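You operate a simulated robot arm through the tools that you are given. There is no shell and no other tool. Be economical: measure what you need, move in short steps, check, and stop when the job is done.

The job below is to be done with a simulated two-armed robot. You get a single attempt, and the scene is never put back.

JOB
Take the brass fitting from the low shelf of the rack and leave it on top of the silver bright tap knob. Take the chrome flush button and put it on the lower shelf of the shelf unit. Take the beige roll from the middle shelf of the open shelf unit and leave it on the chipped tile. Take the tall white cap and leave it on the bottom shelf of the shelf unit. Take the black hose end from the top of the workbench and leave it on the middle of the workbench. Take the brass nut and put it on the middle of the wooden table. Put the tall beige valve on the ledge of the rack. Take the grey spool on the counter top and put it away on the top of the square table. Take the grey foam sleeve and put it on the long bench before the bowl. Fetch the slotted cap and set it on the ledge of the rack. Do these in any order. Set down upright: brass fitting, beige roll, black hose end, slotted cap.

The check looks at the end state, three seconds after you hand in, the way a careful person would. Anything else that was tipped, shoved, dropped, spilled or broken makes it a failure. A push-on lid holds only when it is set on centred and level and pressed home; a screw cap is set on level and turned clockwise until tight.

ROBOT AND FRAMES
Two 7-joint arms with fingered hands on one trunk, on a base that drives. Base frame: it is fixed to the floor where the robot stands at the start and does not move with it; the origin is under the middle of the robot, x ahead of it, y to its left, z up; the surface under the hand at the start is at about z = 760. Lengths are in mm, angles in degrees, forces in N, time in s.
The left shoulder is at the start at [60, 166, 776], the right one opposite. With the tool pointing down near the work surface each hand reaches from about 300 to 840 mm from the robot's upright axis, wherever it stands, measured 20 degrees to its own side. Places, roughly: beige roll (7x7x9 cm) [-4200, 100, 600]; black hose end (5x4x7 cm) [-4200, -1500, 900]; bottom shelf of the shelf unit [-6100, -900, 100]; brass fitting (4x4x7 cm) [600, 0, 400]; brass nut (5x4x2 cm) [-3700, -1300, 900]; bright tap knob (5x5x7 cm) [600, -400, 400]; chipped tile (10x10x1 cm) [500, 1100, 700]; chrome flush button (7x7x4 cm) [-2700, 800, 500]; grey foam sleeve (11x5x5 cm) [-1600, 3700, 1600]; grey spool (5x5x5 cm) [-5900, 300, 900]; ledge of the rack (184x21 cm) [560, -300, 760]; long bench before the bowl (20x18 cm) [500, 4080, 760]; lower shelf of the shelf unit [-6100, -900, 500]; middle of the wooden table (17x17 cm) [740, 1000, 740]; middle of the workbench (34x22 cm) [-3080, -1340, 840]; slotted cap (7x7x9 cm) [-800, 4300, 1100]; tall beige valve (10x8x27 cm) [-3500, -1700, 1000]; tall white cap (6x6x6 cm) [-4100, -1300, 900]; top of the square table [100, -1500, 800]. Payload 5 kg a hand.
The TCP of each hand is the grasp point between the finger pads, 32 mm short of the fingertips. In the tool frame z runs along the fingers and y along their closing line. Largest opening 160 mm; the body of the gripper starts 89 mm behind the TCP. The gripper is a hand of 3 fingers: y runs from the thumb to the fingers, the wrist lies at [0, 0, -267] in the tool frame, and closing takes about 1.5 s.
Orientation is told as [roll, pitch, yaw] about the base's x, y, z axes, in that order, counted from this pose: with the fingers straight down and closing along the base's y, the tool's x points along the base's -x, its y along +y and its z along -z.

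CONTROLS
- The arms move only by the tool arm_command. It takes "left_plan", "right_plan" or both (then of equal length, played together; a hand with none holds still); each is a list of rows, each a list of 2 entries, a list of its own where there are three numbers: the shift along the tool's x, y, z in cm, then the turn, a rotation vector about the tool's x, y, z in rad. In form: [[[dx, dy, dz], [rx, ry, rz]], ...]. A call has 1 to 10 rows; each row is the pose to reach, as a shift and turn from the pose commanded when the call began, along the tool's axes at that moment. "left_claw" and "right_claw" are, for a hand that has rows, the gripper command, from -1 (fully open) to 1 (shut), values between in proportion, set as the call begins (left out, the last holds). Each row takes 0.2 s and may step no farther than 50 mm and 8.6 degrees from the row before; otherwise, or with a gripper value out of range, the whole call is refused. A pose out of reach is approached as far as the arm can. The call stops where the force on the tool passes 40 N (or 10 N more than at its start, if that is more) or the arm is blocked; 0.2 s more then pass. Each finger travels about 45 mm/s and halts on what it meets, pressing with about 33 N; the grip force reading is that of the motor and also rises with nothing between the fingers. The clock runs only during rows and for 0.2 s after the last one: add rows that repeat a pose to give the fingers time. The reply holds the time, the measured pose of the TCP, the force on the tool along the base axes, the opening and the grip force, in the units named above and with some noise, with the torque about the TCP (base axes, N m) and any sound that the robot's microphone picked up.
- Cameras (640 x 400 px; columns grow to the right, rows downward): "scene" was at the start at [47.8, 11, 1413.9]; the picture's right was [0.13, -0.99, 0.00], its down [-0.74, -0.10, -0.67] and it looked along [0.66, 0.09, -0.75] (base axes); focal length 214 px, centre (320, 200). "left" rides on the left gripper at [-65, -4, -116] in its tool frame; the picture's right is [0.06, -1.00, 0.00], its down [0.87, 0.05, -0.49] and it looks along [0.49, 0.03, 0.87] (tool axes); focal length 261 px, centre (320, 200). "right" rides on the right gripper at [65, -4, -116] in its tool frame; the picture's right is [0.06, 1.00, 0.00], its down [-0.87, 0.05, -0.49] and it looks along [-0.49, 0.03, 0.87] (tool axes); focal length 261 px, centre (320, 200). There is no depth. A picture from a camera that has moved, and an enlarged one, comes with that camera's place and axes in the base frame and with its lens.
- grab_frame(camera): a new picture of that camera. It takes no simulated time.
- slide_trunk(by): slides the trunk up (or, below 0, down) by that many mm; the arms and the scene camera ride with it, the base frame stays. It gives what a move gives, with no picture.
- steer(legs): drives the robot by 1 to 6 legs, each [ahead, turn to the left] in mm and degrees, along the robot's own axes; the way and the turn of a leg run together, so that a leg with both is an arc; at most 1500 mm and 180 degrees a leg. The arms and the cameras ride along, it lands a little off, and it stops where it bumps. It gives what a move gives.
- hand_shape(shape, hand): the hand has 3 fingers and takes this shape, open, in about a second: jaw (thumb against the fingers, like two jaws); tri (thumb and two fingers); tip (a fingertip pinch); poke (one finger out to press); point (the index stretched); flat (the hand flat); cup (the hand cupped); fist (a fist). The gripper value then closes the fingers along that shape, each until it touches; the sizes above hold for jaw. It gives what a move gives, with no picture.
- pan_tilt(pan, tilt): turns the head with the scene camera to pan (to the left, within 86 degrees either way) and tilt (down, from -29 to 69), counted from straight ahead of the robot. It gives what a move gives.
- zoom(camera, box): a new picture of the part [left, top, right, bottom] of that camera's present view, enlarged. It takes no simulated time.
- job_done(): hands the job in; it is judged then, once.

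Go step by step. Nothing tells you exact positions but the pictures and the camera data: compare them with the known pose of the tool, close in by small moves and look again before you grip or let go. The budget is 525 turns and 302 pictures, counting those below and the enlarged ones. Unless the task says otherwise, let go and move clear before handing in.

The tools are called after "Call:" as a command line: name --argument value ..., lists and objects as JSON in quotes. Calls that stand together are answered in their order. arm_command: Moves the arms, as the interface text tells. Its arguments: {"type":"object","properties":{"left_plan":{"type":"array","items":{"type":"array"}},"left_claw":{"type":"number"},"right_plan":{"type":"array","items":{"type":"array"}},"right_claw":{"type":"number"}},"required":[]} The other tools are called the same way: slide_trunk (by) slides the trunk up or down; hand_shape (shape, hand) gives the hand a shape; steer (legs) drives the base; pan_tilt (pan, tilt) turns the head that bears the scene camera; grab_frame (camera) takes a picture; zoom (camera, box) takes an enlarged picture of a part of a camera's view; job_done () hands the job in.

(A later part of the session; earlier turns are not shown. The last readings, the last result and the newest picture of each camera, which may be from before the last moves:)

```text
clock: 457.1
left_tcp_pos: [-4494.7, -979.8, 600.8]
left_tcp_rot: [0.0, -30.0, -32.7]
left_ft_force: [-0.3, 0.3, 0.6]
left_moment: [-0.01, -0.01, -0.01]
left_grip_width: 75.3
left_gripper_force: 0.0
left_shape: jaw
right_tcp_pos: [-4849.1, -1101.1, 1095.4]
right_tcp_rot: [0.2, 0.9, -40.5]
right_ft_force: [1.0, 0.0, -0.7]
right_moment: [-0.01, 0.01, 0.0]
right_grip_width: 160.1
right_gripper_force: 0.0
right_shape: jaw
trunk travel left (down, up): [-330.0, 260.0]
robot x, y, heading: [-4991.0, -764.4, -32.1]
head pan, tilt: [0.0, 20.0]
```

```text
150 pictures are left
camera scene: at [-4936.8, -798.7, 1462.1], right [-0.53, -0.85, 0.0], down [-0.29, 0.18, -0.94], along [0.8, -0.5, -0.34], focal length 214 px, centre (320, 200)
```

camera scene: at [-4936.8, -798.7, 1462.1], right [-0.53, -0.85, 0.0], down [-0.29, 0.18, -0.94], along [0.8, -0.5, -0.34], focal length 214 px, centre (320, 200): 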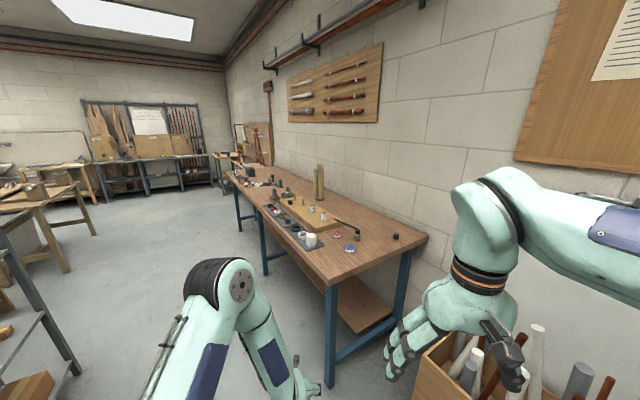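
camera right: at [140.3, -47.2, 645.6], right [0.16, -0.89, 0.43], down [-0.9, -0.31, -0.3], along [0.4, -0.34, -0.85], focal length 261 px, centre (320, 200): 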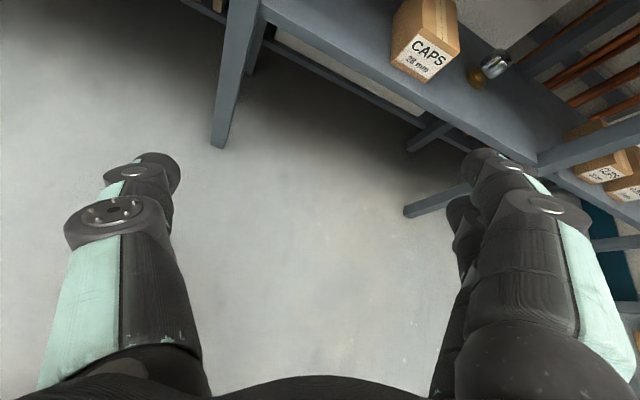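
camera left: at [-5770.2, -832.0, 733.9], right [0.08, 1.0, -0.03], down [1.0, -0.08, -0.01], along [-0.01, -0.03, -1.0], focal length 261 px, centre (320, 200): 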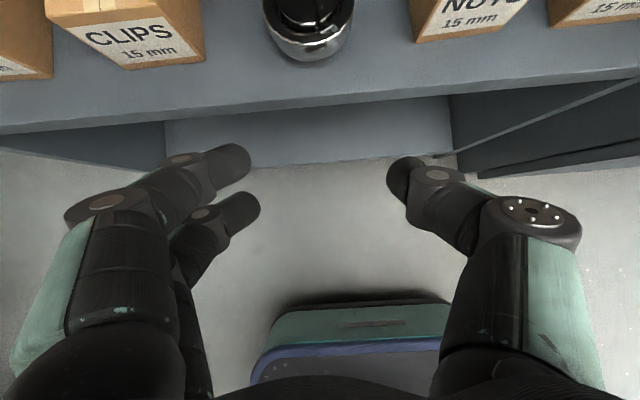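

Call:
zoom --camera "scene" --box '[220, 150, 440, 290]'

```text
2.86 times, centred on (330, 220) of scene
camera zoom: at [-4936.8, -798.7, 1462.1], right [-0.53, -0.85, 0.0], down [-0.29, 0.18, -0.94], along [0.8, -0.5, -0.34], focal length 613 px, centre (291, 143)
```

zoom: 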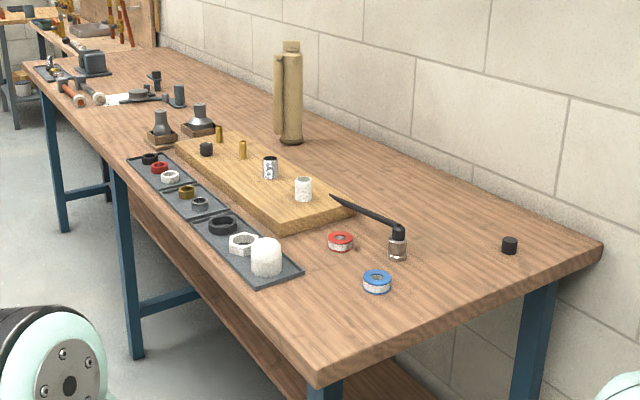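

I can identify everything on the workbench. First the tall white cap (dome at ≈(-4068,-1285)): I'll approach from the bench's west end, facing east.

Call:
steer --legs '[[0, -34.5], [720, 0], [0, 66.5]]'

Call:
pan_tilt --pan 10 --tilt 40

Call:
grab_frame --camera "scene"

```text
clock: 461.0
left_tcp_pos: [-4581.3, -1503.9, 596.2]
left_tcp_rot: [0.4, -28.5, -67.7]
left_ft_force: [5.3, 5.9, -2.0]
left_moment: [-0.03, -0.05, -0.29]
left_grip_width: 72.0
left_gripper_force: 0.0
left_shape: jaw
right_tcp_pos: [-4940.3, -1411.5, 1097.0]
right_tcp_rot: [0.1, 0.8, -75.4]
right_ft_force: [-1.0, 1.4, 0.4]
right_moment: [-0.1, -0.07, 0.0]
right_grip_width: 159.9
right_gripper_force: 0.0
right_shape: jaw
trunk travel left (down, up): [-330.0, 260.0]
robot x, y, heading: [-4864.5, -1059.0, -67.0]
head pan, tilt: [0.0, 20.0]
stopped in leg 2: the force on the tool passed its limit at 79 N (the readings are from after the stop); the commanded pose is now the measured one
```

```text
clock: 461.9
left_tcp_pos: [-4582.7, -1503.9, 594.7]
left_tcp_rot: [0.4, -28.4, -67.9]
left_ft_force: [5.4, 17.1, 2.7]
left_moment: [-0.31, 0.15, -0.94]
left_grip_width: 70.9
left_gripper_force: 0.1
left_shape: jaw
right_tcp_pos: [-4940.9, -1410.3, 1095.9]
right_tcp_rot: [0.1, 0.9, -75.6]
right_ft_force: [-0.4, 0.9, 0.1]
right_moment: [0.01, 0.01, -0.01]
right_grip_width: 160.2
right_gripper_force: 0.0
right_shape: jaw
trunk travel left (down, up): [-330.0, 260.0]
robot x, y, heading: [-4864.3, -1058.8, -66.5]
head pan, tilt: [10.0, 40.0]
```

```text
148 pictures are left
camera scene: at [-4829.8, -1099.8, 1430.9], right [-0.84, -0.55, 0.0], down [-0.35, 0.54, -0.77], along [0.42, -0.64, -0.64], focal length 214 px, centre (320, 200)
```

scene: 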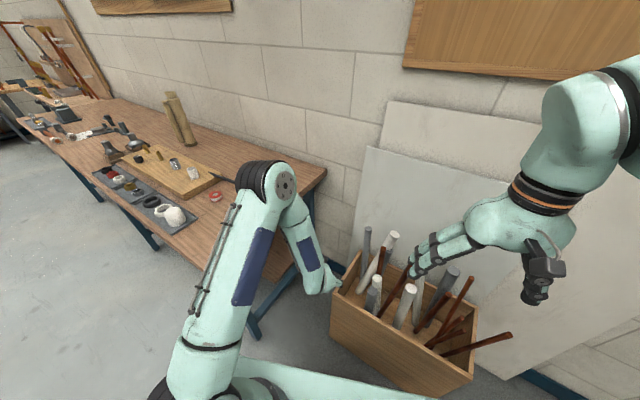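

The low left hand touched the crate of pipes. Back off, check it, and use an approach from the north side of the bench instead.

Call:
steer --legs '[[-320, 0]]'

Call:
grab_frame --camera "scene"

Call:
grab_frame --camera "left"

```text
clock: 464.0
left_tcp_pos: [-4709.6, -1211.1, 594.5]
left_tcp_rot: [0.5, -28.5, -68.0]
left_ft_force: [-0.4, 0.5, -0.1]
left_moment: [-0.01, 0.01, 0.0]
left_grip_width: 75.2
left_gripper_force: 0.1
left_shape: jaw
right_tcp_pos: [-5068.6, -1118.1, 1095.2]
right_tcp_rot: [0.3, 0.8, -75.6]
right_ft_force: [-1.1, 0.2, 0.0]
right_moment: [-0.01, -0.03, -0.01]
right_grip_width: 160.2
right_gripper_force: 0.0
right_shape: jaw
trunk travel left (down, up): [-330.0, 260.0]
robot x, y, heading: [-4990.7, -763.2, -66.8]
head pan, tilt: [10.0, 40.0]
```

```text
147 pictures are left
camera scene: at [-4956.3, -806.3, 1430.8], right [-0.84, -0.55, 0.0], down [-0.35, 0.54, -0.77], along [0.42, -0.64, -0.64], focal length 214 px, centre (320, 200)
```

scene: 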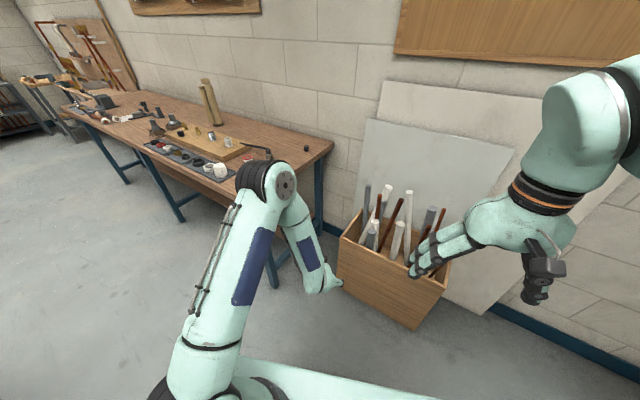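

```text
146 pictures are left
camera left: at [-4714.2, -1214.6, 728.4], right [-0.94, -0.33, -0.04], down [-0.33, 0.94, 0.02], along [0.03, 0.03, -1.0], focal length 261 px, centre (320, 200)
```

left: 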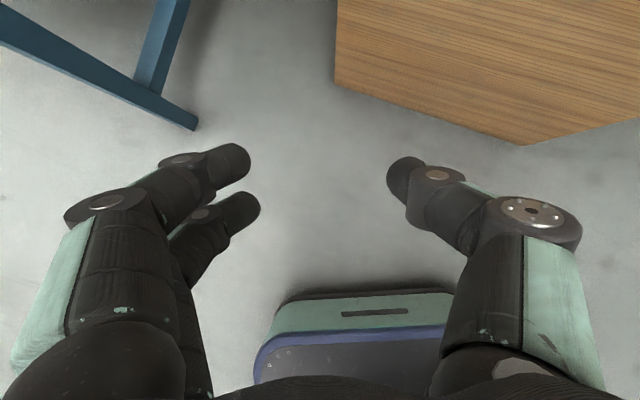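

Everything there looks in place. Raise the hand well above bench height, then go to the bench's north side opposite the cap.

Call:
slide_trunk --by 260

Call:
arm_command --left_plan '[[[-2, 0, -3.7], [0, 0, 0]], [[-4, 0, -7.4], [0, 0, 0]], [[-6, 0, -11.1], [0, 0, 0]], [[-8, 0, -14.8], [0, 0, 0]], [[-10, 0, -18.5], [0, 0, 0]]]'

Call:
steer --legs '[[0, 72], [775, 0], [0, -95]]'

Call:
pan_tilt --pan 10 --tilt 45

Call:
grab_frame --camera "scene"

```text
clock: 466.6
left_tcp_pos: [-4710.2, -1211.3, 855.2]
left_tcp_rot: [0.4, -28.5, -68.0]
left_ft_force: [0.2, -0.1, 0.6]
left_moment: [-0.04, 0.01, 0.02]
left_grip_width: 75.4
left_gripper_force: 0.0
left_shape: jaw
right_tcp_pos: [-5067.4, -1117.8, 1356.9]
right_tcp_rot: [0.3, 0.8, -75.6]
right_ft_force: [-1.0, 0.3, -0.3]
right_moment: [-0.01, 0.01, 0.0]
right_grip_width: 160.1
right_gripper_force: 0.0
right_shape: jaw
trunk travel left (down, up): [-590.0, 0.0]
robot x, y, heading: [-4993.1, -764.4, -67.0]
head pan, tilt: [10.0, 40.0]
```

```text
clock: 467.9
left_tcp_pos: [-4707.9, -1209.1, 1063.7]
left_tcp_rot: [0.3, -28.6, -68.0]
left_ft_force: [0.4, 0.6, -0.4]
left_moment: [-0.04, 0.04, -0.04]
left_grip_width: 75.5
left_gripper_force: 0.0
left_shape: jaw
right_tcp_pos: [-5064.8, -1116.0, 1355.7]
right_tcp_rot: [0.1, 0.7, -75.5]
right_ft_force: [0.9, 0.4, -0.5]
right_moment: [-0.02, 0.05, 0.02]
right_grip_width: 160.1
right_gripper_force: 0.1
right_shape: jaw
trunk travel left (down, up): [-590.0, 0.0]
robot x, y, heading: [-4988.0, -765.4, -66.8]
head pan, tilt: [10.0, 40.0]
```

```text
clock: 479.4
left_tcp_pos: [-4144.8, -1215.3, 1064.1]
left_tcp_rot: [0.4, -28.5, -91.5]
left_ft_force: [0.7, -0.6, 0.0]
left_moment: [0.02, -0.01, -0.03]
left_grip_width: 75.4
left_gripper_force: 0.1
left_shape: jaw
right_tcp_pos: [-4435.7, -988.0, 1357.3]
right_tcp_rot: [0.2, 0.8, -98.9]
right_ft_force: [0.8, 0.5, 0.7]
right_moment: [0.02, -0.01, 0.0]
right_grip_width: 160.0
right_gripper_force: 0.1
right_shape: jaw
trunk travel left (down, up): [-590.0, 0.0]
robot x, y, heading: [-4227.7, -694.3, -89.9]
head pan, tilt: [10.0, 40.0]
```

```text
clock: 480.1
left_tcp_pos: [-4145.2, -1214.7, 1065.1]
left_tcp_rot: [0.4, -28.5, -91.4]
left_ft_force: [0.5, 0.0, -0.7]
left_moment: [-0.01, 0.04, -0.03]
left_grip_width: 75.5
left_gripper_force: 0.0
left_shape: jaw
right_tcp_pos: [-4435.2, -987.6, 1356.8]
right_tcp_rot: [0.1, 0.8, -98.9]
right_ft_force: [0.0, -0.3, 0.0]
right_moment: [-0.01, 0.0, -0.01]
right_grip_width: 160.0
right_gripper_force: 0.0
right_shape: jaw
trunk travel left (down, up): [-590.0, 0.0]
robot x, y, heading: [-4230.1, -695.6, -90.0]
head pan, tilt: [10.0, 45.0]
```

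```text
145 pictures are left
camera scene: at [-4211.6, -742.5, 1683.6], right [-0.99, -0.17, 0.0], down [-0.12, 0.7, -0.71], along [0.12, -0.7, -0.71], focal length 214 px, centre (320, 200)
```

scene: 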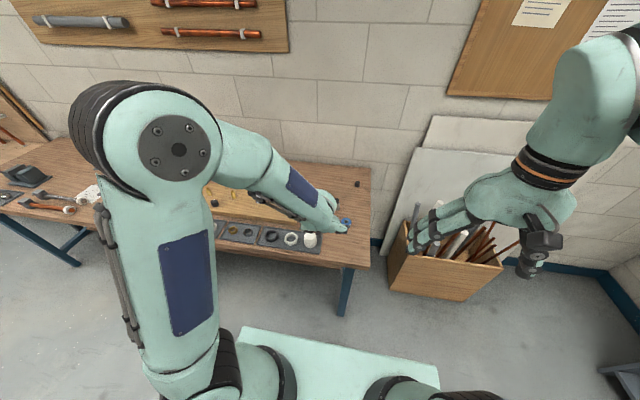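

Call:
grab_frame --camera "left"

Call:
zoom --camera "scene" --box '[210, 170, 380, 290]'

```text
144 pictures are left
camera left: at [-4150.8, -1217.0, 1197.6], right [-1.0, 0.08, -0.04], down [0.07, 1.0, 0.02], along [0.04, 0.01, -1.0], focal length 261 px, centre (320, 200)
```

left: 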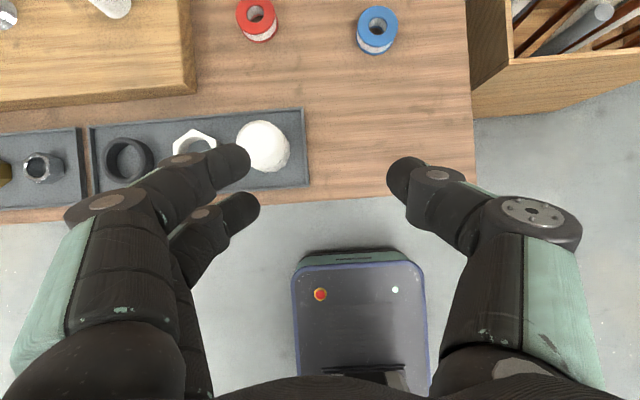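

```text
3.33 times, centred on (295, 230) of scene
camera zoom: at [-4211.6, -742.5, 1683.6], right [-0.99, -0.17, 0.0], down [-0.12, 0.7, -0.71], along [0.12, -0.7, -0.71], focal length 715 px, centre (403, 100)
```

zoom: 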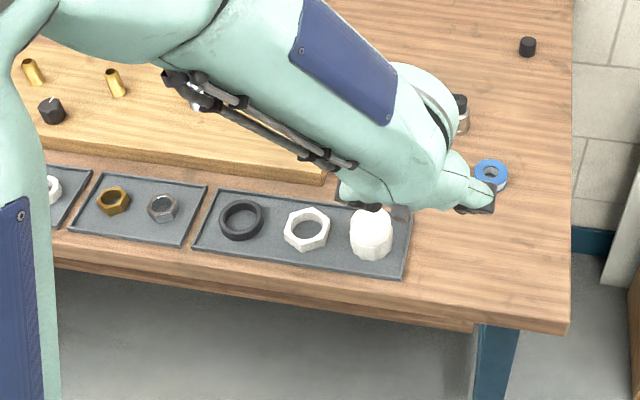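

The dome is at (-4080,-1279), top ≈908. Move above it with ~78 mm opening and check.

Call:
arm_command --left_claw 0.02 --left_plan '[[[0.25, 2.2, 3.85], [0, 0, 0]], [[0.5, 4.4, 7.7], [0, 0, 0]], [[0.75, 6.6, 11.5], [0, 0, 0]]]'

Call:
grab_frame --camera "left"

```text
clock: 480.9
left_tcp_pos: [-4079.0, -1265.1, 958.3]
left_tcp_rot: [0.2, -28.5, -91.3]
left_ft_force: [1.2, -0.1, 0.1]
left_moment: [0.03, 0.02, -0.02]
left_grip_width: 77.9
left_gripper_force: 0.0
left_shape: jaw
right_tcp_pos: [-4434.0, -988.9, 1355.7]
right_tcp_rot: [0.1, 0.8, -98.9]
right_ft_force: [0.4, 0.0, 0.2]
right_moment: [0.03, 0.02, 0.03]
right_grip_width: 160.0
right_gripper_force: 0.0
right_shape: jaw
trunk travel left (down, up): [-590.0, 0.0]
robot x, y, heading: [-4227.2, -691.5, -90.2]
head pan, tilt: [10.0, 45.0]
```

```text
142 pictures are left
camera left: at [-4083.8, -1267.8, 1092.0], right [-1.0, 0.07, -0.03], down [0.07, 1.0, 0.02], along [0.03, 0.02, -1.0], focal length 261 px, centre (320, 200)
```

left: 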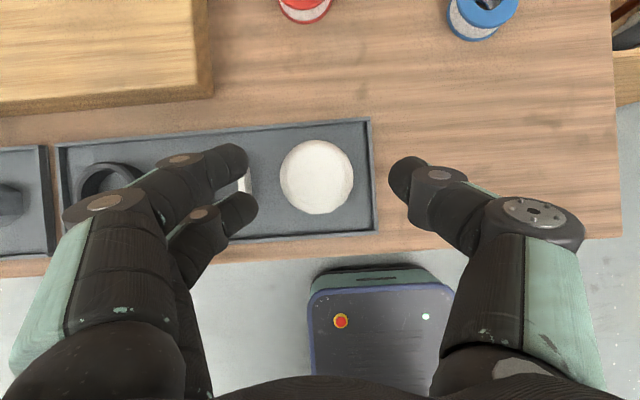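

Call:
arm_command --left_plan '[[[0.95, 0.2, 2.5], [0, 0, 0]], [[1.9, 0.2, 5.0], [0, 0, 0]]]'

Call:
grab_frame --camera "left"

```text
clock: 481.5
left_tcp_pos: [-4077.7, -1271.5, 906.8]
left_tcp_rot: [0.2, -28.6, -91.3]
left_ft_force: [0.6, -1.3, 0.6]
left_moment: [-0.01, -0.02, 0.03]
left_grip_width: 77.8
left_gripper_force: 0.1
left_shape: jaw
right_tcp_pos: [-4435.8, -988.4, 1355.9]
right_tcp_rot: [0.1, 0.8, -98.9]
right_ft_force: [0.0, -0.6, -0.4]
right_moment: [-0.01, 0.02, 0.0]
right_grip_width: 160.1
right_gripper_force: 0.0
right_shape: jaw
trunk travel left (down, up): [-590.0, 0.0]
robot x, y, heading: [-4226.7, -689.7, -90.2]
head pan, tilt: [10.0, 45.0]
```

```text
141 pictures are left
camera left: at [-4083.7, -1273.6, 1040.3], right [-1.0, 0.08, -0.03], down [0.07, 1.0, 0.02], along [0.04, 0.01, -1.0], focal length 261 px, centre (320, 200)
```

left: 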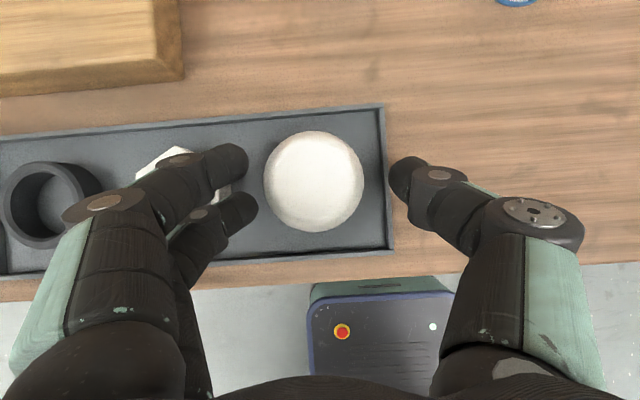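

Call:
arm_command --left_plan '[[[0.48, 0, 0.88], [0, 0, 0]]]'

Call:
arm_command --left_claw 1.0 --left_plan '[[[0, 0, 0], [0, 0, 0]], [[0, 0, 0], [0, 0, 0]], [[0, 0, 0], [0, 0, 0]], [[0, 0, 0], [0, 0, 0]], [[0, 0, 0], [0, 0, 0]]]'

Call:
grab_frame --camera "left"

```text
clock: 481.9
left_tcp_pos: [-4077.7, -1270.8, 895.0]
left_tcp_rot: [0.3, -28.5, -91.2]
left_ft_force: [-0.5, 0.0, 0.5]
left_moment: [-0.01, 0.0, 0.01]
left_grip_width: 77.8
left_gripper_force: 0.1
left_shape: jaw
right_tcp_pos: [-4436.0, -988.3, 1356.0]
right_tcp_rot: [0.1, 0.8, -98.9]
right_ft_force: [-0.2, 0.3, -0.2]
right_moment: [-0.01, 0.0, -0.01]
right_grip_width: 160.0
right_gripper_force: 0.1
right_shape: jaw
trunk travel left (down, up): [-590.0, 0.0]
robot x, y, heading: [-4224.7, -692.5, -90.4]
head pan, tilt: [10.0, 45.0]
```

```text
clock: 483.1
left_tcp_pos: [-4076.8, -1270.5, 896.9]
left_tcp_rot: [0.4, -28.6, -91.4]
left_ft_force: [0.1, -0.3, -0.1]
left_moment: [0.0, 0.04, -0.01]
left_grip_width: 48.3
left_gripper_force: 33.3
left_shape: jaw
right_tcp_pos: [-4436.0, -987.6, 1356.2]
right_tcp_rot: [0.3, 0.8, -98.8]
right_ft_force: [0.7, 0.3, 0.0]
right_moment: [0.0, 0.02, 0.02]
right_grip_width: 160.1
right_gripper_force: 0.1
right_shape: jaw
trunk travel left (down, up): [-590.0, 0.0]
robot x, y, heading: [-4226.3, -692.4, -90.2]
head pan, tilt: [10.0, 45.0]
```

```text
140 pictures are left
camera left: at [-4083.2, -1273.3, 1029.9], right [-1.0, 0.08, -0.04], down [0.07, 1.0, 0.02], along [0.04, 0.01, -1.0], focal length 261 px, centre (320, 200)
```

left: 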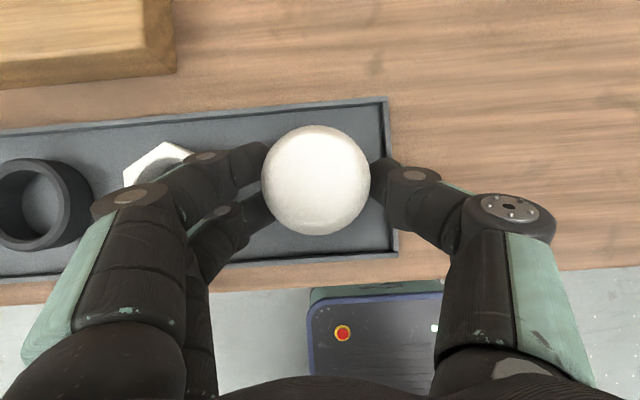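

Gripped. Lift and check.

Call:
arm_command --left_plan '[[[-1.0, 0, -1.8], [0, 0, 0]], [[-2.9, 0, -5.3], [0, 0, 0]], [[-4.8, 0, -8.8], [0, 0, 0]], [[-6.7, 0, -12.3], [0, 0, 0]]]'

Call:
grab_frame --camera "left"

```text
clock: 484.1
left_tcp_pos: [-4076.9, -1272.0, 1035.0]
left_tcp_rot: [0.1, -28.3, -91.1]
left_ft_force: [-6.6, -0.6, 2.4]
left_moment: [0.12, -0.49, 0.24]
left_grip_width: 48.2
left_gripper_force: 33.3
left_shape: jaw
right_tcp_pos: [-4436.0, -990.5, 1355.6]
right_tcp_rot: [0.1, 0.9, -98.9]
right_ft_force: [0.8, -2.1, -0.6]
right_moment: [0.1, 0.07, 0.03]
right_grip_width: 159.8
right_gripper_force: 0.2
right_shape: jaw
trunk travel left (down, up): [-590.0, 0.0]
robot x, y, heading: [-4221.0, -693.4, -90.1]
head pan, tilt: [10.0, 45.0]
```

```text
139 pictures are left
camera left: at [-4082.0, -1275.4, 1169.3], right [-1.0, 0.07, -0.03], down [0.07, 1.0, 0.02], along [0.03, 0.02, -1.0], focal length 261 px, centre (320, 200)
```

left: 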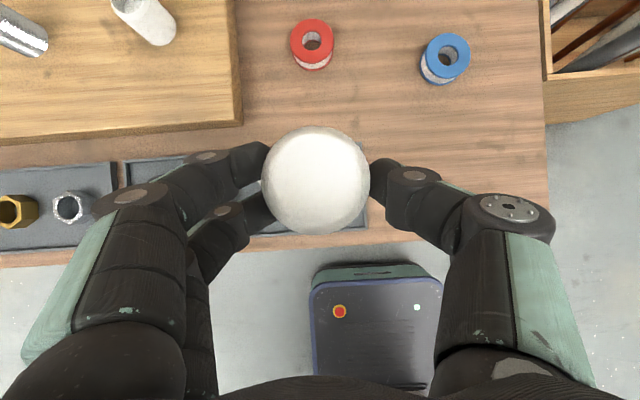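

Held firmly. Drive to the shelf unit and lower the trunk for the bottom shelf.

Call:
steer --legs '[[0, -90], [880, 0]]'

Call:
slide_trunk --by -560

Call:
pan_tilt --pan 5 --tilt 35

Call:
grab_frame --camera "scene"

Call:
grab_frame --camera "left"

```text
clock: 492.7
left_tcp_pos: [-5690.5, -844.5, 1037.9]
left_tcp_rot: [0.4, -28.6, 178.8]
left_ft_force: [0.0, 0.3, -1.0]
left_moment: [0.0, -0.02, -0.02]
left_grip_width: 48.3
left_gripper_force: 33.2
left_shape: jaw
right_tcp_pos: [-5406.7, -484.9, 1356.3]
right_tcp_rot: [0.2, 0.7, 171.3]
right_ft_force: [0.5, -0.7, 0.5]
right_moment: [0.02, -0.05, -0.04]
right_grip_width: 160.1
right_gripper_force: 0.1
right_shape: jaw
trunk travel left (down, up): [-590.0, 0.0]
robot x, y, heading: [-5110.7, -693.9, 180.0]
head pan, tilt: [10.0, 45.0]
```

```text
refused: -560 is not a number from -400 to 400
```

```text
clock: 493.4
left_tcp_pos: [-5690.4, -845.5, 1037.9]
left_tcp_rot: [0.4, -28.5, 178.8]
left_ft_force: [-0.2, -0.2, -0.6]
left_moment: [-0.02, 0.0, -0.06]
left_grip_width: 47.7
left_gripper_force: 33.5
left_shape: jaw
right_tcp_pos: [-5408.4, -485.7, 1357.0]
right_tcp_rot: [0.3, 0.8, 171.3]
right_ft_force: [0.5, 0.3, -0.9]
right_moment: [0.02, 0.02, -0.01]
right_grip_width: 160.1
right_gripper_force: 0.0
right_shape: jaw
trunk travel left (down, up): [-590.0, 0.0]
robot x, y, heading: [-5109.6, -693.0, 179.9]
head pan, tilt: [5.0, 35.0]
```

```text
138 pictures are left
camera scene: at [-5169.4, -702.0, 1698.3], right [-0.09, 1.0, 0.0], down [0.57, 0.05, -0.82], along [-0.82, -0.07, -0.57], focal length 214 px, centre (320, 200)
```

scene: 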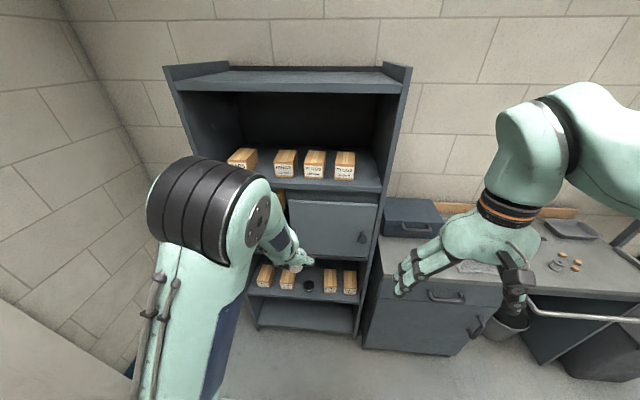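

```text
137 pictures are left
camera left: at [-5693.4, -839.4, 1171.2], right [0.07, 1.0, -0.04], down [1.0, -0.07, 0.02], along [0.01, -0.04, -1.0], focal length 261 px, centre (320, 200)
```

left: 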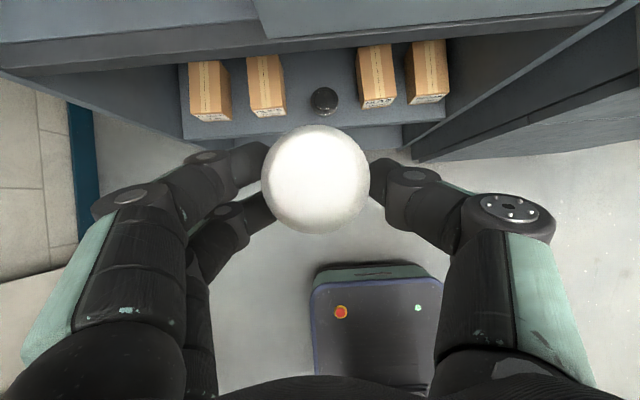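

Call:
slide_trunk --by -400

Call:
slide_trunk --by -190

Call:
arm_command --left_plan '[[[2.1, 0, 3.6], [0, 0, 0]], [[4.2, 0, 7.3], [0, 0, 0]], [[6.3, 0, 11], [0, 0, 0]], [[8.4, 0, 14.6], [0, 0, 0]], [[10.5, 0, 18.3], [0, 0, 0]]]'

Call:
grab_frame --camera "left"

Call:
grab_frame --camera "scene"

```text
clock: 497.2
left_tcp_pos: [-5689.6, -844.1, 637.9]
left_tcp_rot: [0.4, -28.5, 178.7]
left_ft_force: [0.8, -1.3, -1.0]
left_moment: [0.01, -0.01, -0.03]
left_grip_width: 47.9
left_gripper_force: 32.5
left_shape: jaw
right_tcp_pos: [-5408.0, -484.2, 956.0]
right_tcp_rot: [0.2, 0.8, 171.4]
right_ft_force: [0.2, -0.5, -0.7]
right_moment: [0.03, -0.01, 0.02]
right_grip_width: 159.8
right_gripper_force: 0.0
right_shape: jaw
trunk travel left (down, up): [-190.0, 400.0]
robot x, y, heading: [-5109.6, -691.7, 180.1]
head pan, tilt: [5.0, 35.0]
```

```text
clock: 499.3
left_tcp_pos: [-5689.7, -843.7, 447.9]
left_tcp_rot: [0.4, -28.4, 178.8]
left_ft_force: [0.0, 0.6, -0.6]
left_moment: [-0.04, -0.02, 0.03]
left_grip_width: 48.2
left_gripper_force: 32.4
left_shape: jaw
right_tcp_pos: [-5407.6, -485.1, 766.2]
right_tcp_rot: [0.2, 0.7, 171.3]
right_ft_force: [0.3, -0.5, -0.1]
right_moment: [-0.07, 0.03, 0.0]
right_grip_width: 159.9
right_gripper_force: 0.0
right_shape: jaw
trunk travel left (down, up): [0.0, 590.0]
robot x, y, heading: [-5111.8, -694.3, 180.1]
head pan, tilt: [5.0, 35.0]
```

```text
clock: 500.5
left_tcp_pos: [-5685.5, -846.4, 236.0]
left_tcp_rot: [0.3, -28.6, 178.9]
left_ft_force: [-0.5, 0.5, 0.4]
left_moment: [-0.04, 0.01, 0.02]
left_grip_width: 47.6
left_gripper_force: 32.9
left_shape: jaw
right_tcp_pos: [-5407.6, -485.9, 767.5]
right_tcp_rot: [0.2, 0.8, 171.3]
right_ft_force: [0.1, 0.0, 0.3]
right_moment: [-0.01, -0.01, 0.03]
right_grip_width: 160.2
right_gripper_force: 0.2
right_shape: jaw
trunk travel left (down, up): [0.0, 590.0]
robot x, y, heading: [-5110.1, -697.1, 179.7]
head pan, tilt: [5.0, 35.0]
```

```text
136 pictures are left
camera left: at [-5688.1, -841.5, 370.1], right [0.07, 1.0, -0.03], down [1.0, -0.07, 0.02], along [0.01, -0.04, -1.0], focal length 261 px, centre (320, 200)
```

left: 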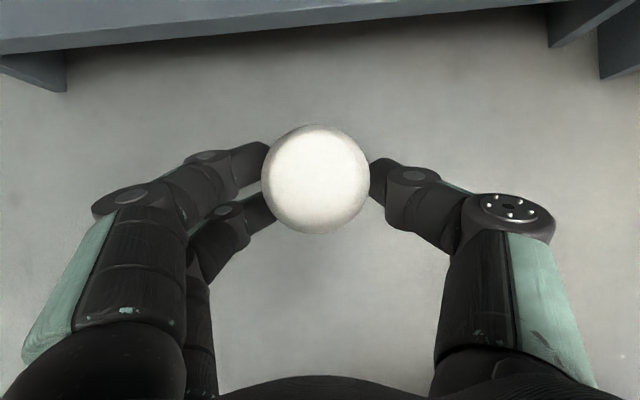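

```text
135 pictures are left
camera scene: at [-5169.1, -701.9, 1108.5], right [-0.09, 1.0, 0.0], down [0.57, 0.05, -0.82], along [-0.82, -0.07, -0.57], focal length 214 px, centre (320, 200)
```

scene: 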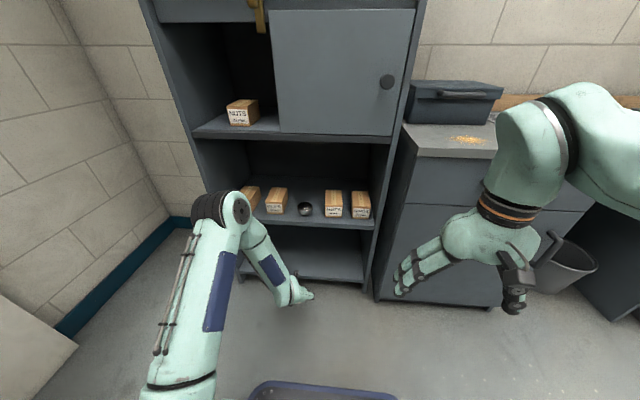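

Bottom shelf edge at x≈-5868. Move in over the shelf.

Call:
arm_command --left_plan '[[[-3.7, 0.1, 2.9], [0, 0, 0]], [[-7.4, 0.2, 5.8], [0, 0, 0]], [[-11.0, 0.3, 8.7], [0, 0, 0]], [[-14.7, 0.4, 11.6], [0, 0, 0]], [[-18.3, 0.4, 14.5], [0, 0, 0]]]'

Call:
grab_frame --camera "left"

```text
clock: 501.7
left_tcp_pos: [-5915.9, -845.3, 197.1]
left_tcp_rot: [0.4, -28.6, 178.7]
left_ft_force: [0.0, -0.3, 0.3]
left_moment: [0.01, -0.05, -0.05]
left_grip_width: 47.4
left_gripper_force: 32.6
left_shape: jaw
right_tcp_pos: [-5407.4, -485.1, 767.2]
right_tcp_rot: [0.0, 0.8, 171.3]
right_ft_force: [0.4, -0.6, 0.0]
right_moment: [0.02, 0.01, 0.01]
right_grip_width: 160.3
right_gripper_force: 0.1
right_shape: jaw
trunk travel left (down, up): [0.0, 590.0]
robot x, y, heading: [-5110.7, -693.7, 180.0]
head pan, tilt: [5.0, 35.0]
```

```text
134 pictures are left
camera left: at [-5919.9, -840.5, 330.6], right [0.07, 1.0, -0.04], down [1.0, -0.07, 0.02], along [0.01, -0.04, -1.0], focal length 261 px, centre (320, 200)
```

left: 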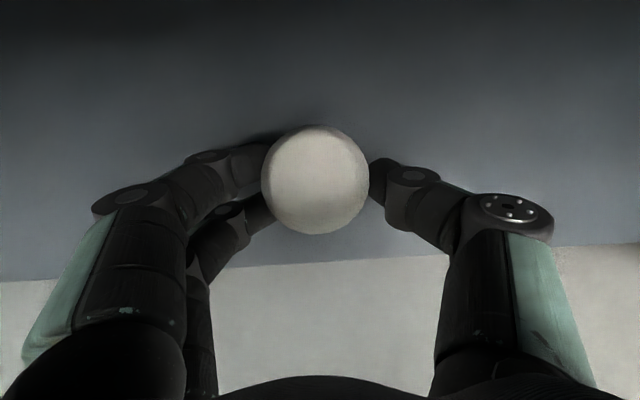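

Call:
arm_command --left_plan '[[[0.96, 0, 1.75], [0, 0, 0]], [[1.7, 0, 3.1], [0, 0, 0]]]'

Call:
arm_command --left_plan '[[[0.17, 0, 0.31], [0, 0, 0]], [[0.17, 0, 0.31], [0, 0, 0]]]'

Call:
arm_command --left_plan '[[[0.17, 0, 0.31], [0, 0, 0]], [[0.17, 0, 0.31], [0, 0, 0]]]'

Call:
arm_command --left_plan '[[[0.17, 0, 0.31], [0, 0, 0]], [[0.17, 0, 0.31], [0, 0, 0]]]'

```text
clock: 502.3
left_tcp_pos: [-5917.9, -845.6, 163.4]
left_tcp_rot: [0.4, -28.7, 178.9]
left_ft_force: [1.5, -0.2, 8.0]
left_moment: [-0.05, 0.0, -0.01]
left_grip_width: 47.5
left_gripper_force: 33.0
left_shape: jaw
right_tcp_pos: [-5408.1, -483.8, 767.1]
right_tcp_rot: [0.2, 0.8, 171.3]
right_ft_force: [0.0, -0.5, -0.1]
right_moment: [-0.01, -0.01, 0.05]
right_grip_width: 160.2
right_gripper_force: 0.1
right_shape: jaw
trunk travel left (down, up): [0.0, 590.0]
robot x, y, heading: [-5112.5, -694.7, 179.9]
head pan, tilt: [5.0, 35.0]
```

```text
clock: 502.9
left_tcp_pos: [-5918.4, -845.8, 161.7]
left_tcp_rot: [0.4, -29.0, 178.7]
left_ft_force: [1.7, 0.1, 26.8]
left_moment: [-0.02, 0.16, -0.01]
left_grip_width: 48.0
left_gripper_force: 32.6
left_shape: jaw
right_tcp_pos: [-5406.2, -485.1, 767.7]
right_tcp_rot: [0.2, 0.7, 171.3]
right_ft_force: [0.7, 0.4, -0.1]
right_moment: [-0.04, 0.05, 0.03]
right_grip_width: 159.8
right_gripper_force: 0.0
right_shape: jaw
trunk travel left (down, up): [0.0, 590.0]
robot x, y, heading: [-5108.3, -693.8, 180.2]
head pan, tilt: [5.0, 35.0]
```

```text
clock: 503.3
left_tcp_pos: [-5920.5, -846.0, 162.6]
left_tcp_rot: [0.4, -29.2, 178.7]
left_ft_force: [0.5, 0.5, 15.7]
left_moment: [-0.05, 0.08, 0.0]
left_grip_width: 49.5
left_gripper_force: 32.6
left_shape: jaw
right_tcp_pos: [-5406.4, -485.2, 765.4]
right_tcp_rot: [0.3, 0.7, 171.3]
right_ft_force: [0.3, -0.2, -0.1]
right_moment: [-0.02, 0.04, -0.01]
right_grip_width: 160.0
right_gripper_force: 0.1
right_shape: jaw
trunk travel left (down, up): [0.0, 590.0]
robot x, y, heading: [-5109.5, -695.9, -180.1]
head pan, tilt: [5.0, 35.0]
stopped in row 2 (left hand): the force on the tool passed its limit at 43 N (the readings are from after the stop); the commanded pose is now the measured one
```

```text
clock: 503.9
left_tcp_pos: [-5924.3, -844.2, 161.2]
left_tcp_rot: [0.4, -29.6, 178.7]
left_ft_force: [0.9, 0.1, 15.3]
left_moment: [-0.03, 0.09, -0.01]
left_grip_width: 49.1
left_gripper_force: 33.4
left_shape: jaw
right_tcp_pos: [-5406.6, -485.4, 766.2]
right_tcp_rot: [0.2, 0.8, 171.3]
right_ft_force: [0.0, -0.6, -0.8]
right_moment: [-0.01, 0.0, 0.04]
right_grip_width: 159.9
right_gripper_force: 0.0
right_shape: jaw
trunk travel left (down, up): [0.0, 590.0]
robot x, y, heading: [-5109.8, -694.8, -180.2]
head pan, tilt: [5.0, 35.0]
stopped in row 2 (left hand): the force on the tool passed its limit at 40 N (the readings are from after the stop); the commanded pose is now the measured one
```

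Contact reached (I pressed a bit). Ease up, release, lift and back out.

Call:
arm_command --left_plan '[[[-0.15, 0, -0.26], [0, 0, 0]], [[-0.15, 0, -0.26], [0, 0, 0]]]'

Call:
arm_command --left_claw -0.05 --left_plan '[[[0, 0, 0], [0, 0, 0]], [[0, 0, 0], [0, 0, 0]], [[0, 0, 0], [0, 0, 0]], [[0, 0, 0], [0, 0, 0]], [[-1.2, 0, -2.2], [0, 0, 0]], [[-2.9, 0, -5.3], [0, 0, 0]], [[0.6, 0, -7.3], [0, 0, 0]], [[4.6, 0, -9.4], [0, 0, 0]], [[8.6, 0, -11.6], [0, 0, 0]], [[12.6, 0, -13.8], [0, 0, 0]]]'

Call:
grab_frame --camera "left"

Call:
zoom --camera "scene" --box '[220, 160, 400, 300]'

```text
clock: 504.5
left_tcp_pos: [-5922.7, -844.7, 161.8]
left_tcp_rot: [0.4, -29.3, 178.6]
left_ft_force: [-1.8, 0.6, 7.3]
left_moment: [-0.02, 0.01, -0.03]
left_grip_width: 48.8
left_gripper_force: 33.2
left_shape: jaw
right_tcp_pos: [-5406.4, -484.6, 766.9]
right_tcp_rot: [0.2, 0.9, 171.3]
right_ft_force: [-0.6, 0.4, 0.5]
right_moment: [0.01, -0.02, -0.01]
right_grip_width: 159.9
right_gripper_force: 0.1
right_shape: jaw
trunk travel left (down, up): [0.0, 590.0]
robot x, y, heading: [-5109.2, -698.6, 180.1]
head pan, tilt: [5.0, 35.0]
```

```text
clock: 506.7
left_tcp_pos: [-5743.6, -847.5, 221.9]
left_tcp_rot: [0.4, -29.4, 178.7]
left_ft_force: [0.8, 1.1, -0.3]
left_moment: [-0.04, 0.02, 0.02]
left_grip_width: 83.3
left_gripper_force: 0.1
left_shape: jaw
right_tcp_pos: [-5407.6, -483.9, 766.2]
right_tcp_rot: [0.1, 0.8, 171.3]
right_ft_force: [0.2, 0.3, 0.4]
right_moment: [0.0, -0.03, 0.03]
right_grip_width: 160.1
right_gripper_force: 0.0
right_shape: jaw
trunk travel left (down, up): [0.0, 590.0]
robot x, y, heading: [-5114.1, -691.4, 180.0]
head pan, tilt: [5.0, 35.0]
```

```text
133 pictures are left
camera left: at [-5744.6, -843.4, 354.0], right [0.07, 1.0, -0.04], down [1.0, -0.07, 0.0], along [0.0, -0.04, -1.0], focal length 261 px, centre (320, 200)
```

left: 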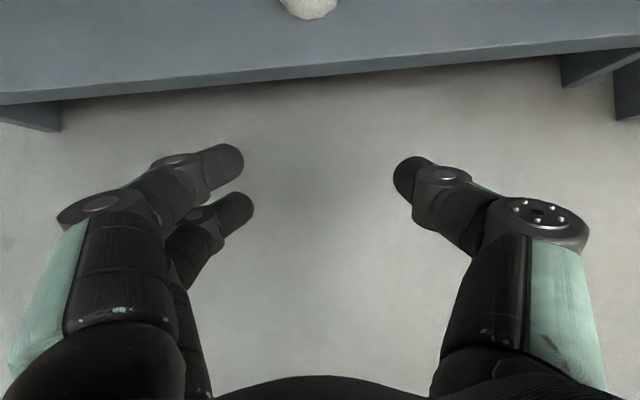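

```text
2.86 times, centred on (310, 230) of scene
camera zoom: at [-5169.4, -701.9, 1108.4], right [-0.09, 1.0, 0.0], down [0.57, 0.05, -0.82], along [-0.82, -0.07, -0.57], focal length 613 px, centre (349, 114)
```

zoom: 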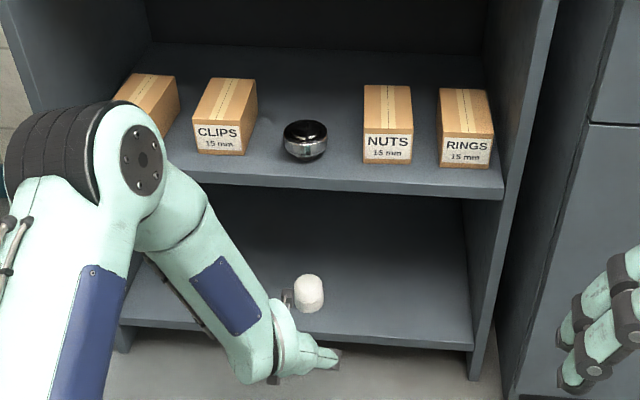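

The cap stands on the bottom shelf: five jobs done. Now to the grey spool on the counter with the right hand.

Call:
slide_trunk --by 400

Call:
arm_command --left_plan '[[[-1.5, 0, -4.4], [0, 0, 0]], [[-3.0, 0, -8.8], [0, 0, 0]], [[-4.5, 0, -13.2], [0, 0, 0]], [[-6, 0, -17.6], [0, 0, 0]], [[-7.5, 0, -22], [0, 0, 0]]]'

Call:
steer --legs '[[-180, 0], [0, -90], [870, 0], [0, 90], [230, 0]]'

Call:
pan_tilt --pan 0 --tilt 40

Call:
grab_frame --camera "scene"

```text
clock: 510.5
left_tcp_pos: [-5743.7, -848.7, 620.1]
left_tcp_rot: [0.4, -29.2, 178.7]
left_ft_force: [0.0, -0.5, 0.7]
left_moment: [0.02, -0.02, 0.02]
left_grip_width: 83.2
left_gripper_force: 0.0
left_shape: jaw
right_tcp_pos: [-5406.2, -484.7, 1166.5]
right_tcp_rot: [0.1, 0.7, 171.2]
right_ft_force: [-0.3, 0.2, -0.4]
right_moment: [0.0, -0.01, 0.01]
right_grip_width: 159.9
right_gripper_force: 0.1
right_shape: jaw
trunk travel left (down, up): [-400.0, 190.0]
robot x, y, heading: [-5112.7, -690.7, -180.0]
head pan, tilt: [5.0, 35.0]
```

```text
clock: 511.7
left_tcp_pos: [-5702.2, -848.4, 847.1]
left_tcp_rot: [0.1, -29.0, 179.0]
left_ft_force: [-0.8, 7.9, 2.2]
left_moment: [-0.66, -0.05, 0.29]
left_grip_width: 84.1
left_gripper_force: 0.1
left_shape: jaw
right_tcp_pos: [-5407.8, -485.4, 1165.2]
right_tcp_rot: [0.1, 0.7, 171.3]
right_ft_force: [-1.1, -1.4, -0.2]
right_moment: [0.16, -0.08, -0.02]
right_grip_width: 160.1
right_gripper_force: 0.0
right_shape: jaw
trunk travel left (down, up): [-400.0, 190.0]
robot x, y, heading: [-5109.8, -698.5, -180.2]
head pan, tilt: [5.0, 35.0]
```

```text
clock: 526.7
left_tcp_pos: [-5742.3, 41.3, 848.1]
left_tcp_rot: [0.3, -29.1, 177.3]
left_ft_force: [0.1, 0.5, -0.2]
left_moment: [0.0, -0.04, 0.01]
left_grip_width: 84.3
left_gripper_force: 0.1
left_shape: jaw
right_tcp_pos: [-5438.7, 394.6, 1166.1]
right_tcp_rot: [0.0, 0.9, 170.0]
right_ft_force: [-0.1, 0.3, 0.5]
right_moment: [-0.01, -0.02, -0.03]
right_grip_width: 159.8
right_gripper_force: 0.1
right_shape: jaw
trunk travel left (down, up): [-400.0, 190.0]
robot x, y, heading: [-5148.7, 179.0, 178.8]
head pan, tilt: [5.0, 35.0]
```

```text
clock: 527.4
left_tcp_pos: [-5742.0, 38.6, 849.0]
left_tcp_rot: [0.4, -29.2, 177.4]
left_ft_force: [-0.7, 0.9, -0.7]
left_moment: [0.01, 0.0, 0.0]
left_grip_width: 84.0
left_gripper_force: 0.1
left_shape: jaw
right_tcp_pos: [-5438.8, 394.4, 1165.7]
right_tcp_rot: [0.1, 0.8, 170.0]
right_ft_force: [0.2, -0.2, -0.1]
right_moment: [0.0, 0.02, -0.01]
right_grip_width: 159.8
right_gripper_force: 0.1
right_shape: jaw
trunk travel left (down, up): [-400.0, 190.0]
robot x, y, heading: [-5145.4, 178.5, 178.2]
head pan, tilt: [0.0, 40.0]
```

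```text
131 pictures are left
camera scene: at [-5203.2, 179.8, 1500.8], right [0.02, 1.0, 0.0], down [0.64, -0.02, -0.77], along [-0.77, 0.02, -0.64], focal length 214 px, centre (320, 200)
```

scene: 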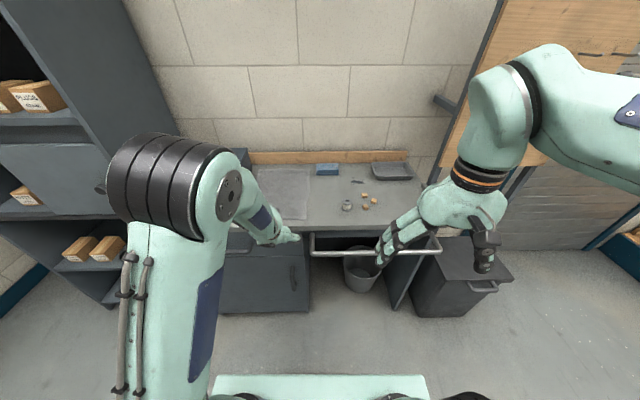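

Call:
arm_command --left_plan '[[[2, 0, -3.5], [0, 0, 0]], [[4, 0, -7], [0, 0, 0]], [[6, 0, -10.5], [0, 0, 0]]]'

Call:
zoom --camera "scene" --box '[300, 160, 420, 260]'

```text
clock: 528.2
left_tcp_pos: [-5639.1, 34.4, 913.2]
left_tcp_rot: [0.4, -29.3, 177.3]
left_ft_force: [0.1, -0.5, 0.3]
left_moment: [-0.02, -0.02, 0.0]
left_grip_width: 83.9
left_gripper_force: 0.1
left_shape: jaw
right_tcp_pos: [-5437.3, 394.0, 1167.0]
right_tcp_rot: [0.2, 0.8, 169.9]
right_ft_force: [-0.3, 0.4, 1.4]
right_moment: [-0.02, 0.04, -0.05]
right_grip_width: 160.0
right_gripper_force: 0.0
right_shape: jaw
trunk travel left (down, up): [-400.0, 190.0]
robot x, y, heading: [-5149.8, 177.3, 178.6]
head pan, tilt: [0.0, 40.0]
```

```text
4.00 times, centred on (360, 210) of scene
camera zoom: at [-5202.0, 180.4, 1500.8], right [0.02, 1.0, 0.0], down [0.64, -0.02, -0.77], along [-0.77, 0.02, -0.64], focal length 858 px, centre (160, 160)
```

zoom: 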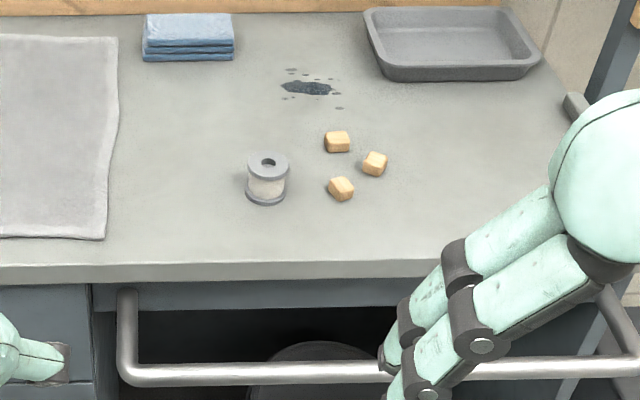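

Spool at ≈(-5888,312) on the counter. Bring the right hand above it.

Call:
arm_command --right_claw 0.0 --right_plan '[[[-4.3, 1.59, 1.37], [0, 0, 0]], [[-8.6, 3.18, 2.74], [0, 0, 0]], [[-12.9, 4.77, 4.1], [0, 0, 0]], [[-17.2, 6.36, 5.5], [0, 0, 0]], [[-21.5, 7.95, 6.85], [0, 0, 0]], [[-25.8, 9.54, 8.2], [0, 0, 0]], [[-30.1, 11.1, 9.6], [0, 0, 0]], [[-34.4, 12.7, 11], [0, 0, 0]], [[-38.7, 14.3, 12.3], [0, 0, 0]], [[-43, 15.9, 13.7], [0, 0, 0]]]'

Call:
grab_frame --camera "right"

```text
clock: 530.4
left_tcp_pos: [-5640.7, 34.0, 911.4]
left_tcp_rot: [0.3, -29.1, 177.4]
left_ft_force: [0.3, -0.3, -0.7]
left_moment: [-0.01, -0.04, -0.01]
left_grip_width: 83.9
left_gripper_force: 0.1
left_shape: jaw
right_tcp_pos: [-5889.6, 312.7, 1022.5]
right_tcp_rot: [0.1, 1.0, 170.0]
right_ft_force: [-0.5, 1.7, 1.4]
right_moment: [-0.04, -0.05, -0.02]
right_grip_width: 80.3
right_gripper_force: 0.0
right_shape: jaw
trunk travel left (down, up): [-400.0, 190.0]
robot x, y, heading: [-5147.3, 177.9, 178.7]
head pan, tilt: [0.0, 40.0]
```

```text
129 pictures are left
camera right: at [-5826.2, 305.1, 1139.6], right [-0.11, -0.99, 0.0], down [-0.87, 0.1, 0.48], along [-0.47, 0.05, -0.88], focal length 261 px, centre (320, 200)
```

right: 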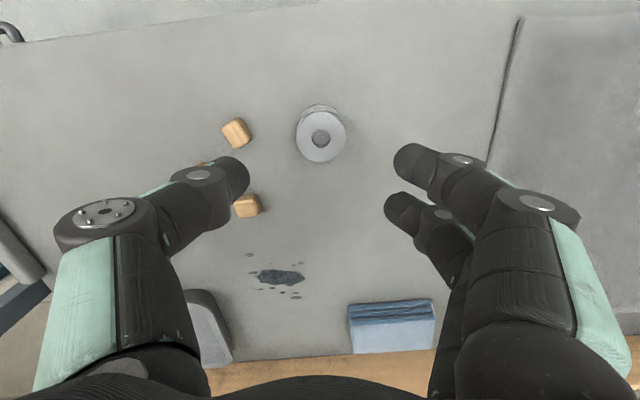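

Centred above the spool. Descend.

Call:
arm_command --right_claw 0.1 --right_plan '[[[0, 0.1, 4], [0, 0, 0]], [[0, 0.1, 8], [0, 0, 0]], [[0, 0.1, 11.5], [0, 0, 0]]]'

Call:
grab_frame --camera "right"

Call:
zoom --camera "scene" --box '[300, 160, 400, 240]'

```text
clock: 531.2
left_tcp_pos: [-5639.0, 33.7, 913.9]
left_tcp_rot: [0.4, -29.3, 177.5]
left_ft_force: [-0.3, -0.4, -0.3]
left_moment: [0.01, -0.02, 0.05]
left_grip_width: 84.0
left_gripper_force: 0.0
left_shape: jaw
right_tcp_pos: [-5887.2, 309.2, 912.7]
right_tcp_rot: [0.3, 0.3, 169.9]
right_ft_force: [-3.5, 1.5, 22.2]
right_moment: [-0.19, 0.22, -0.02]
right_grip_width: 72.4
right_gripper_force: 0.0
right_shape: jaw
trunk travel left (down, up): [-400.0, 190.0]
robot x, y, heading: [-5147.6, 179.3, 178.5]
head pan, tilt: [0.0, 40.0]
```

```text
128 pictures are left
camera right: at [-5823.2, 304.1, 1028.8], right [-0.11, -0.99, 0.01], down [-0.87, 0.1, 0.49], along [-0.48, 0.05, -0.87], focal length 261 px, centre (320, 200)
```

right: 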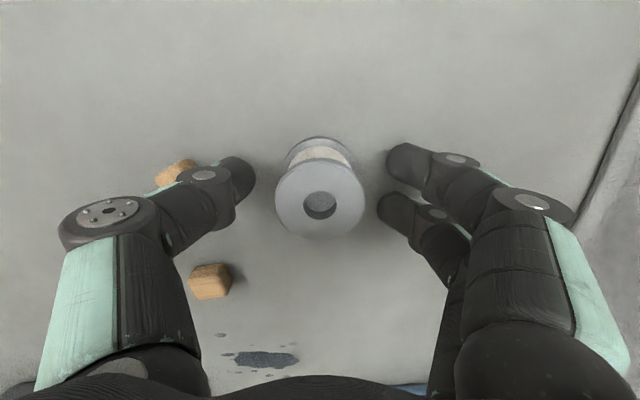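

```text
5.00 times, centred on (350, 200) of scene
camera zoom: at [-5201.0, 179.4, 1501.4], right [0.02, 1.0, 0.0], down [0.64, -0.02, -0.77], along [-0.77, 0.02, -0.64], focal length 1072 px, centre (170, 200)
```

zoom: 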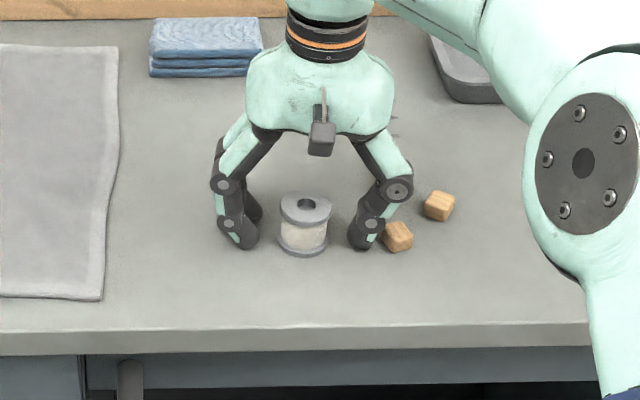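

The fingertips just touched the counter (z≈880). Raise 4 mm and close.

Call:
arm_command --right_claw 1.0 --right_plan '[[[0, 0, -0.5], [0, 0, 0]], [[0, 0, -0.5], [0, 0, 0]], [[0, 0, -0.5], [0, 0, 0]], [[0, 0, -0.5], [0, 0, 0]], [[0, 0, -0.5], [0, 0, 0]], [[0, 0, -0.5], [0, 0, 0]]]'

Call:
grab_frame --camera "right"

```text
clock: 532.6
left_tcp_pos: [-5639.1, 33.8, 912.7]
left_tcp_rot: [0.4, -29.3, 177.4]
left_ft_force: [-0.7, -1.0, 0.2]
left_moment: [0.02, -0.03, -0.01]
left_grip_width: 84.2
left_gripper_force: 0.1
left_shape: jaw
right_tcp_pos: [-5885.6, 309.6, 913.5]
right_tcp_rot: [0.1, 0.8, 169.9]
right_ft_force: [0.2, -1.4, 9.7]
right_moment: [-0.29, 0.05, 0.03]
right_grip_width: 26.6
right_gripper_force: 33.2
right_shape: jaw
trunk travel left (down, up): [-400.0, 190.0]
robot x, y, heading: [-5144.0, 177.5, 178.8]
head pan, tilt: [0.0, 40.0]
```

```text
126 pictures are left
camera right: at [-5823.4, 304.5, 1030.3], right [-0.11, -0.99, 0.0], down [-0.87, 0.1, 0.48], along [-0.48, 0.05, -0.88], focal length 261 px, centre (320, 200)
```

right: 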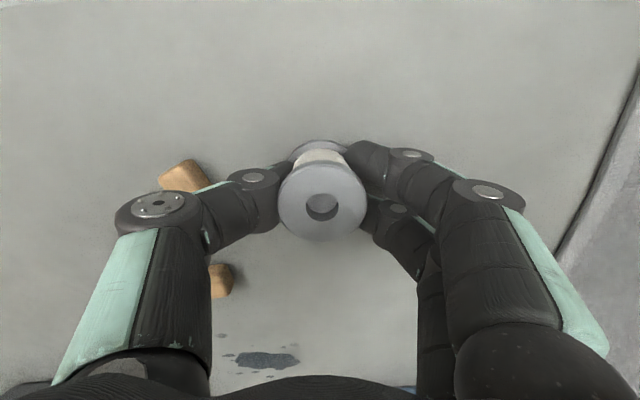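

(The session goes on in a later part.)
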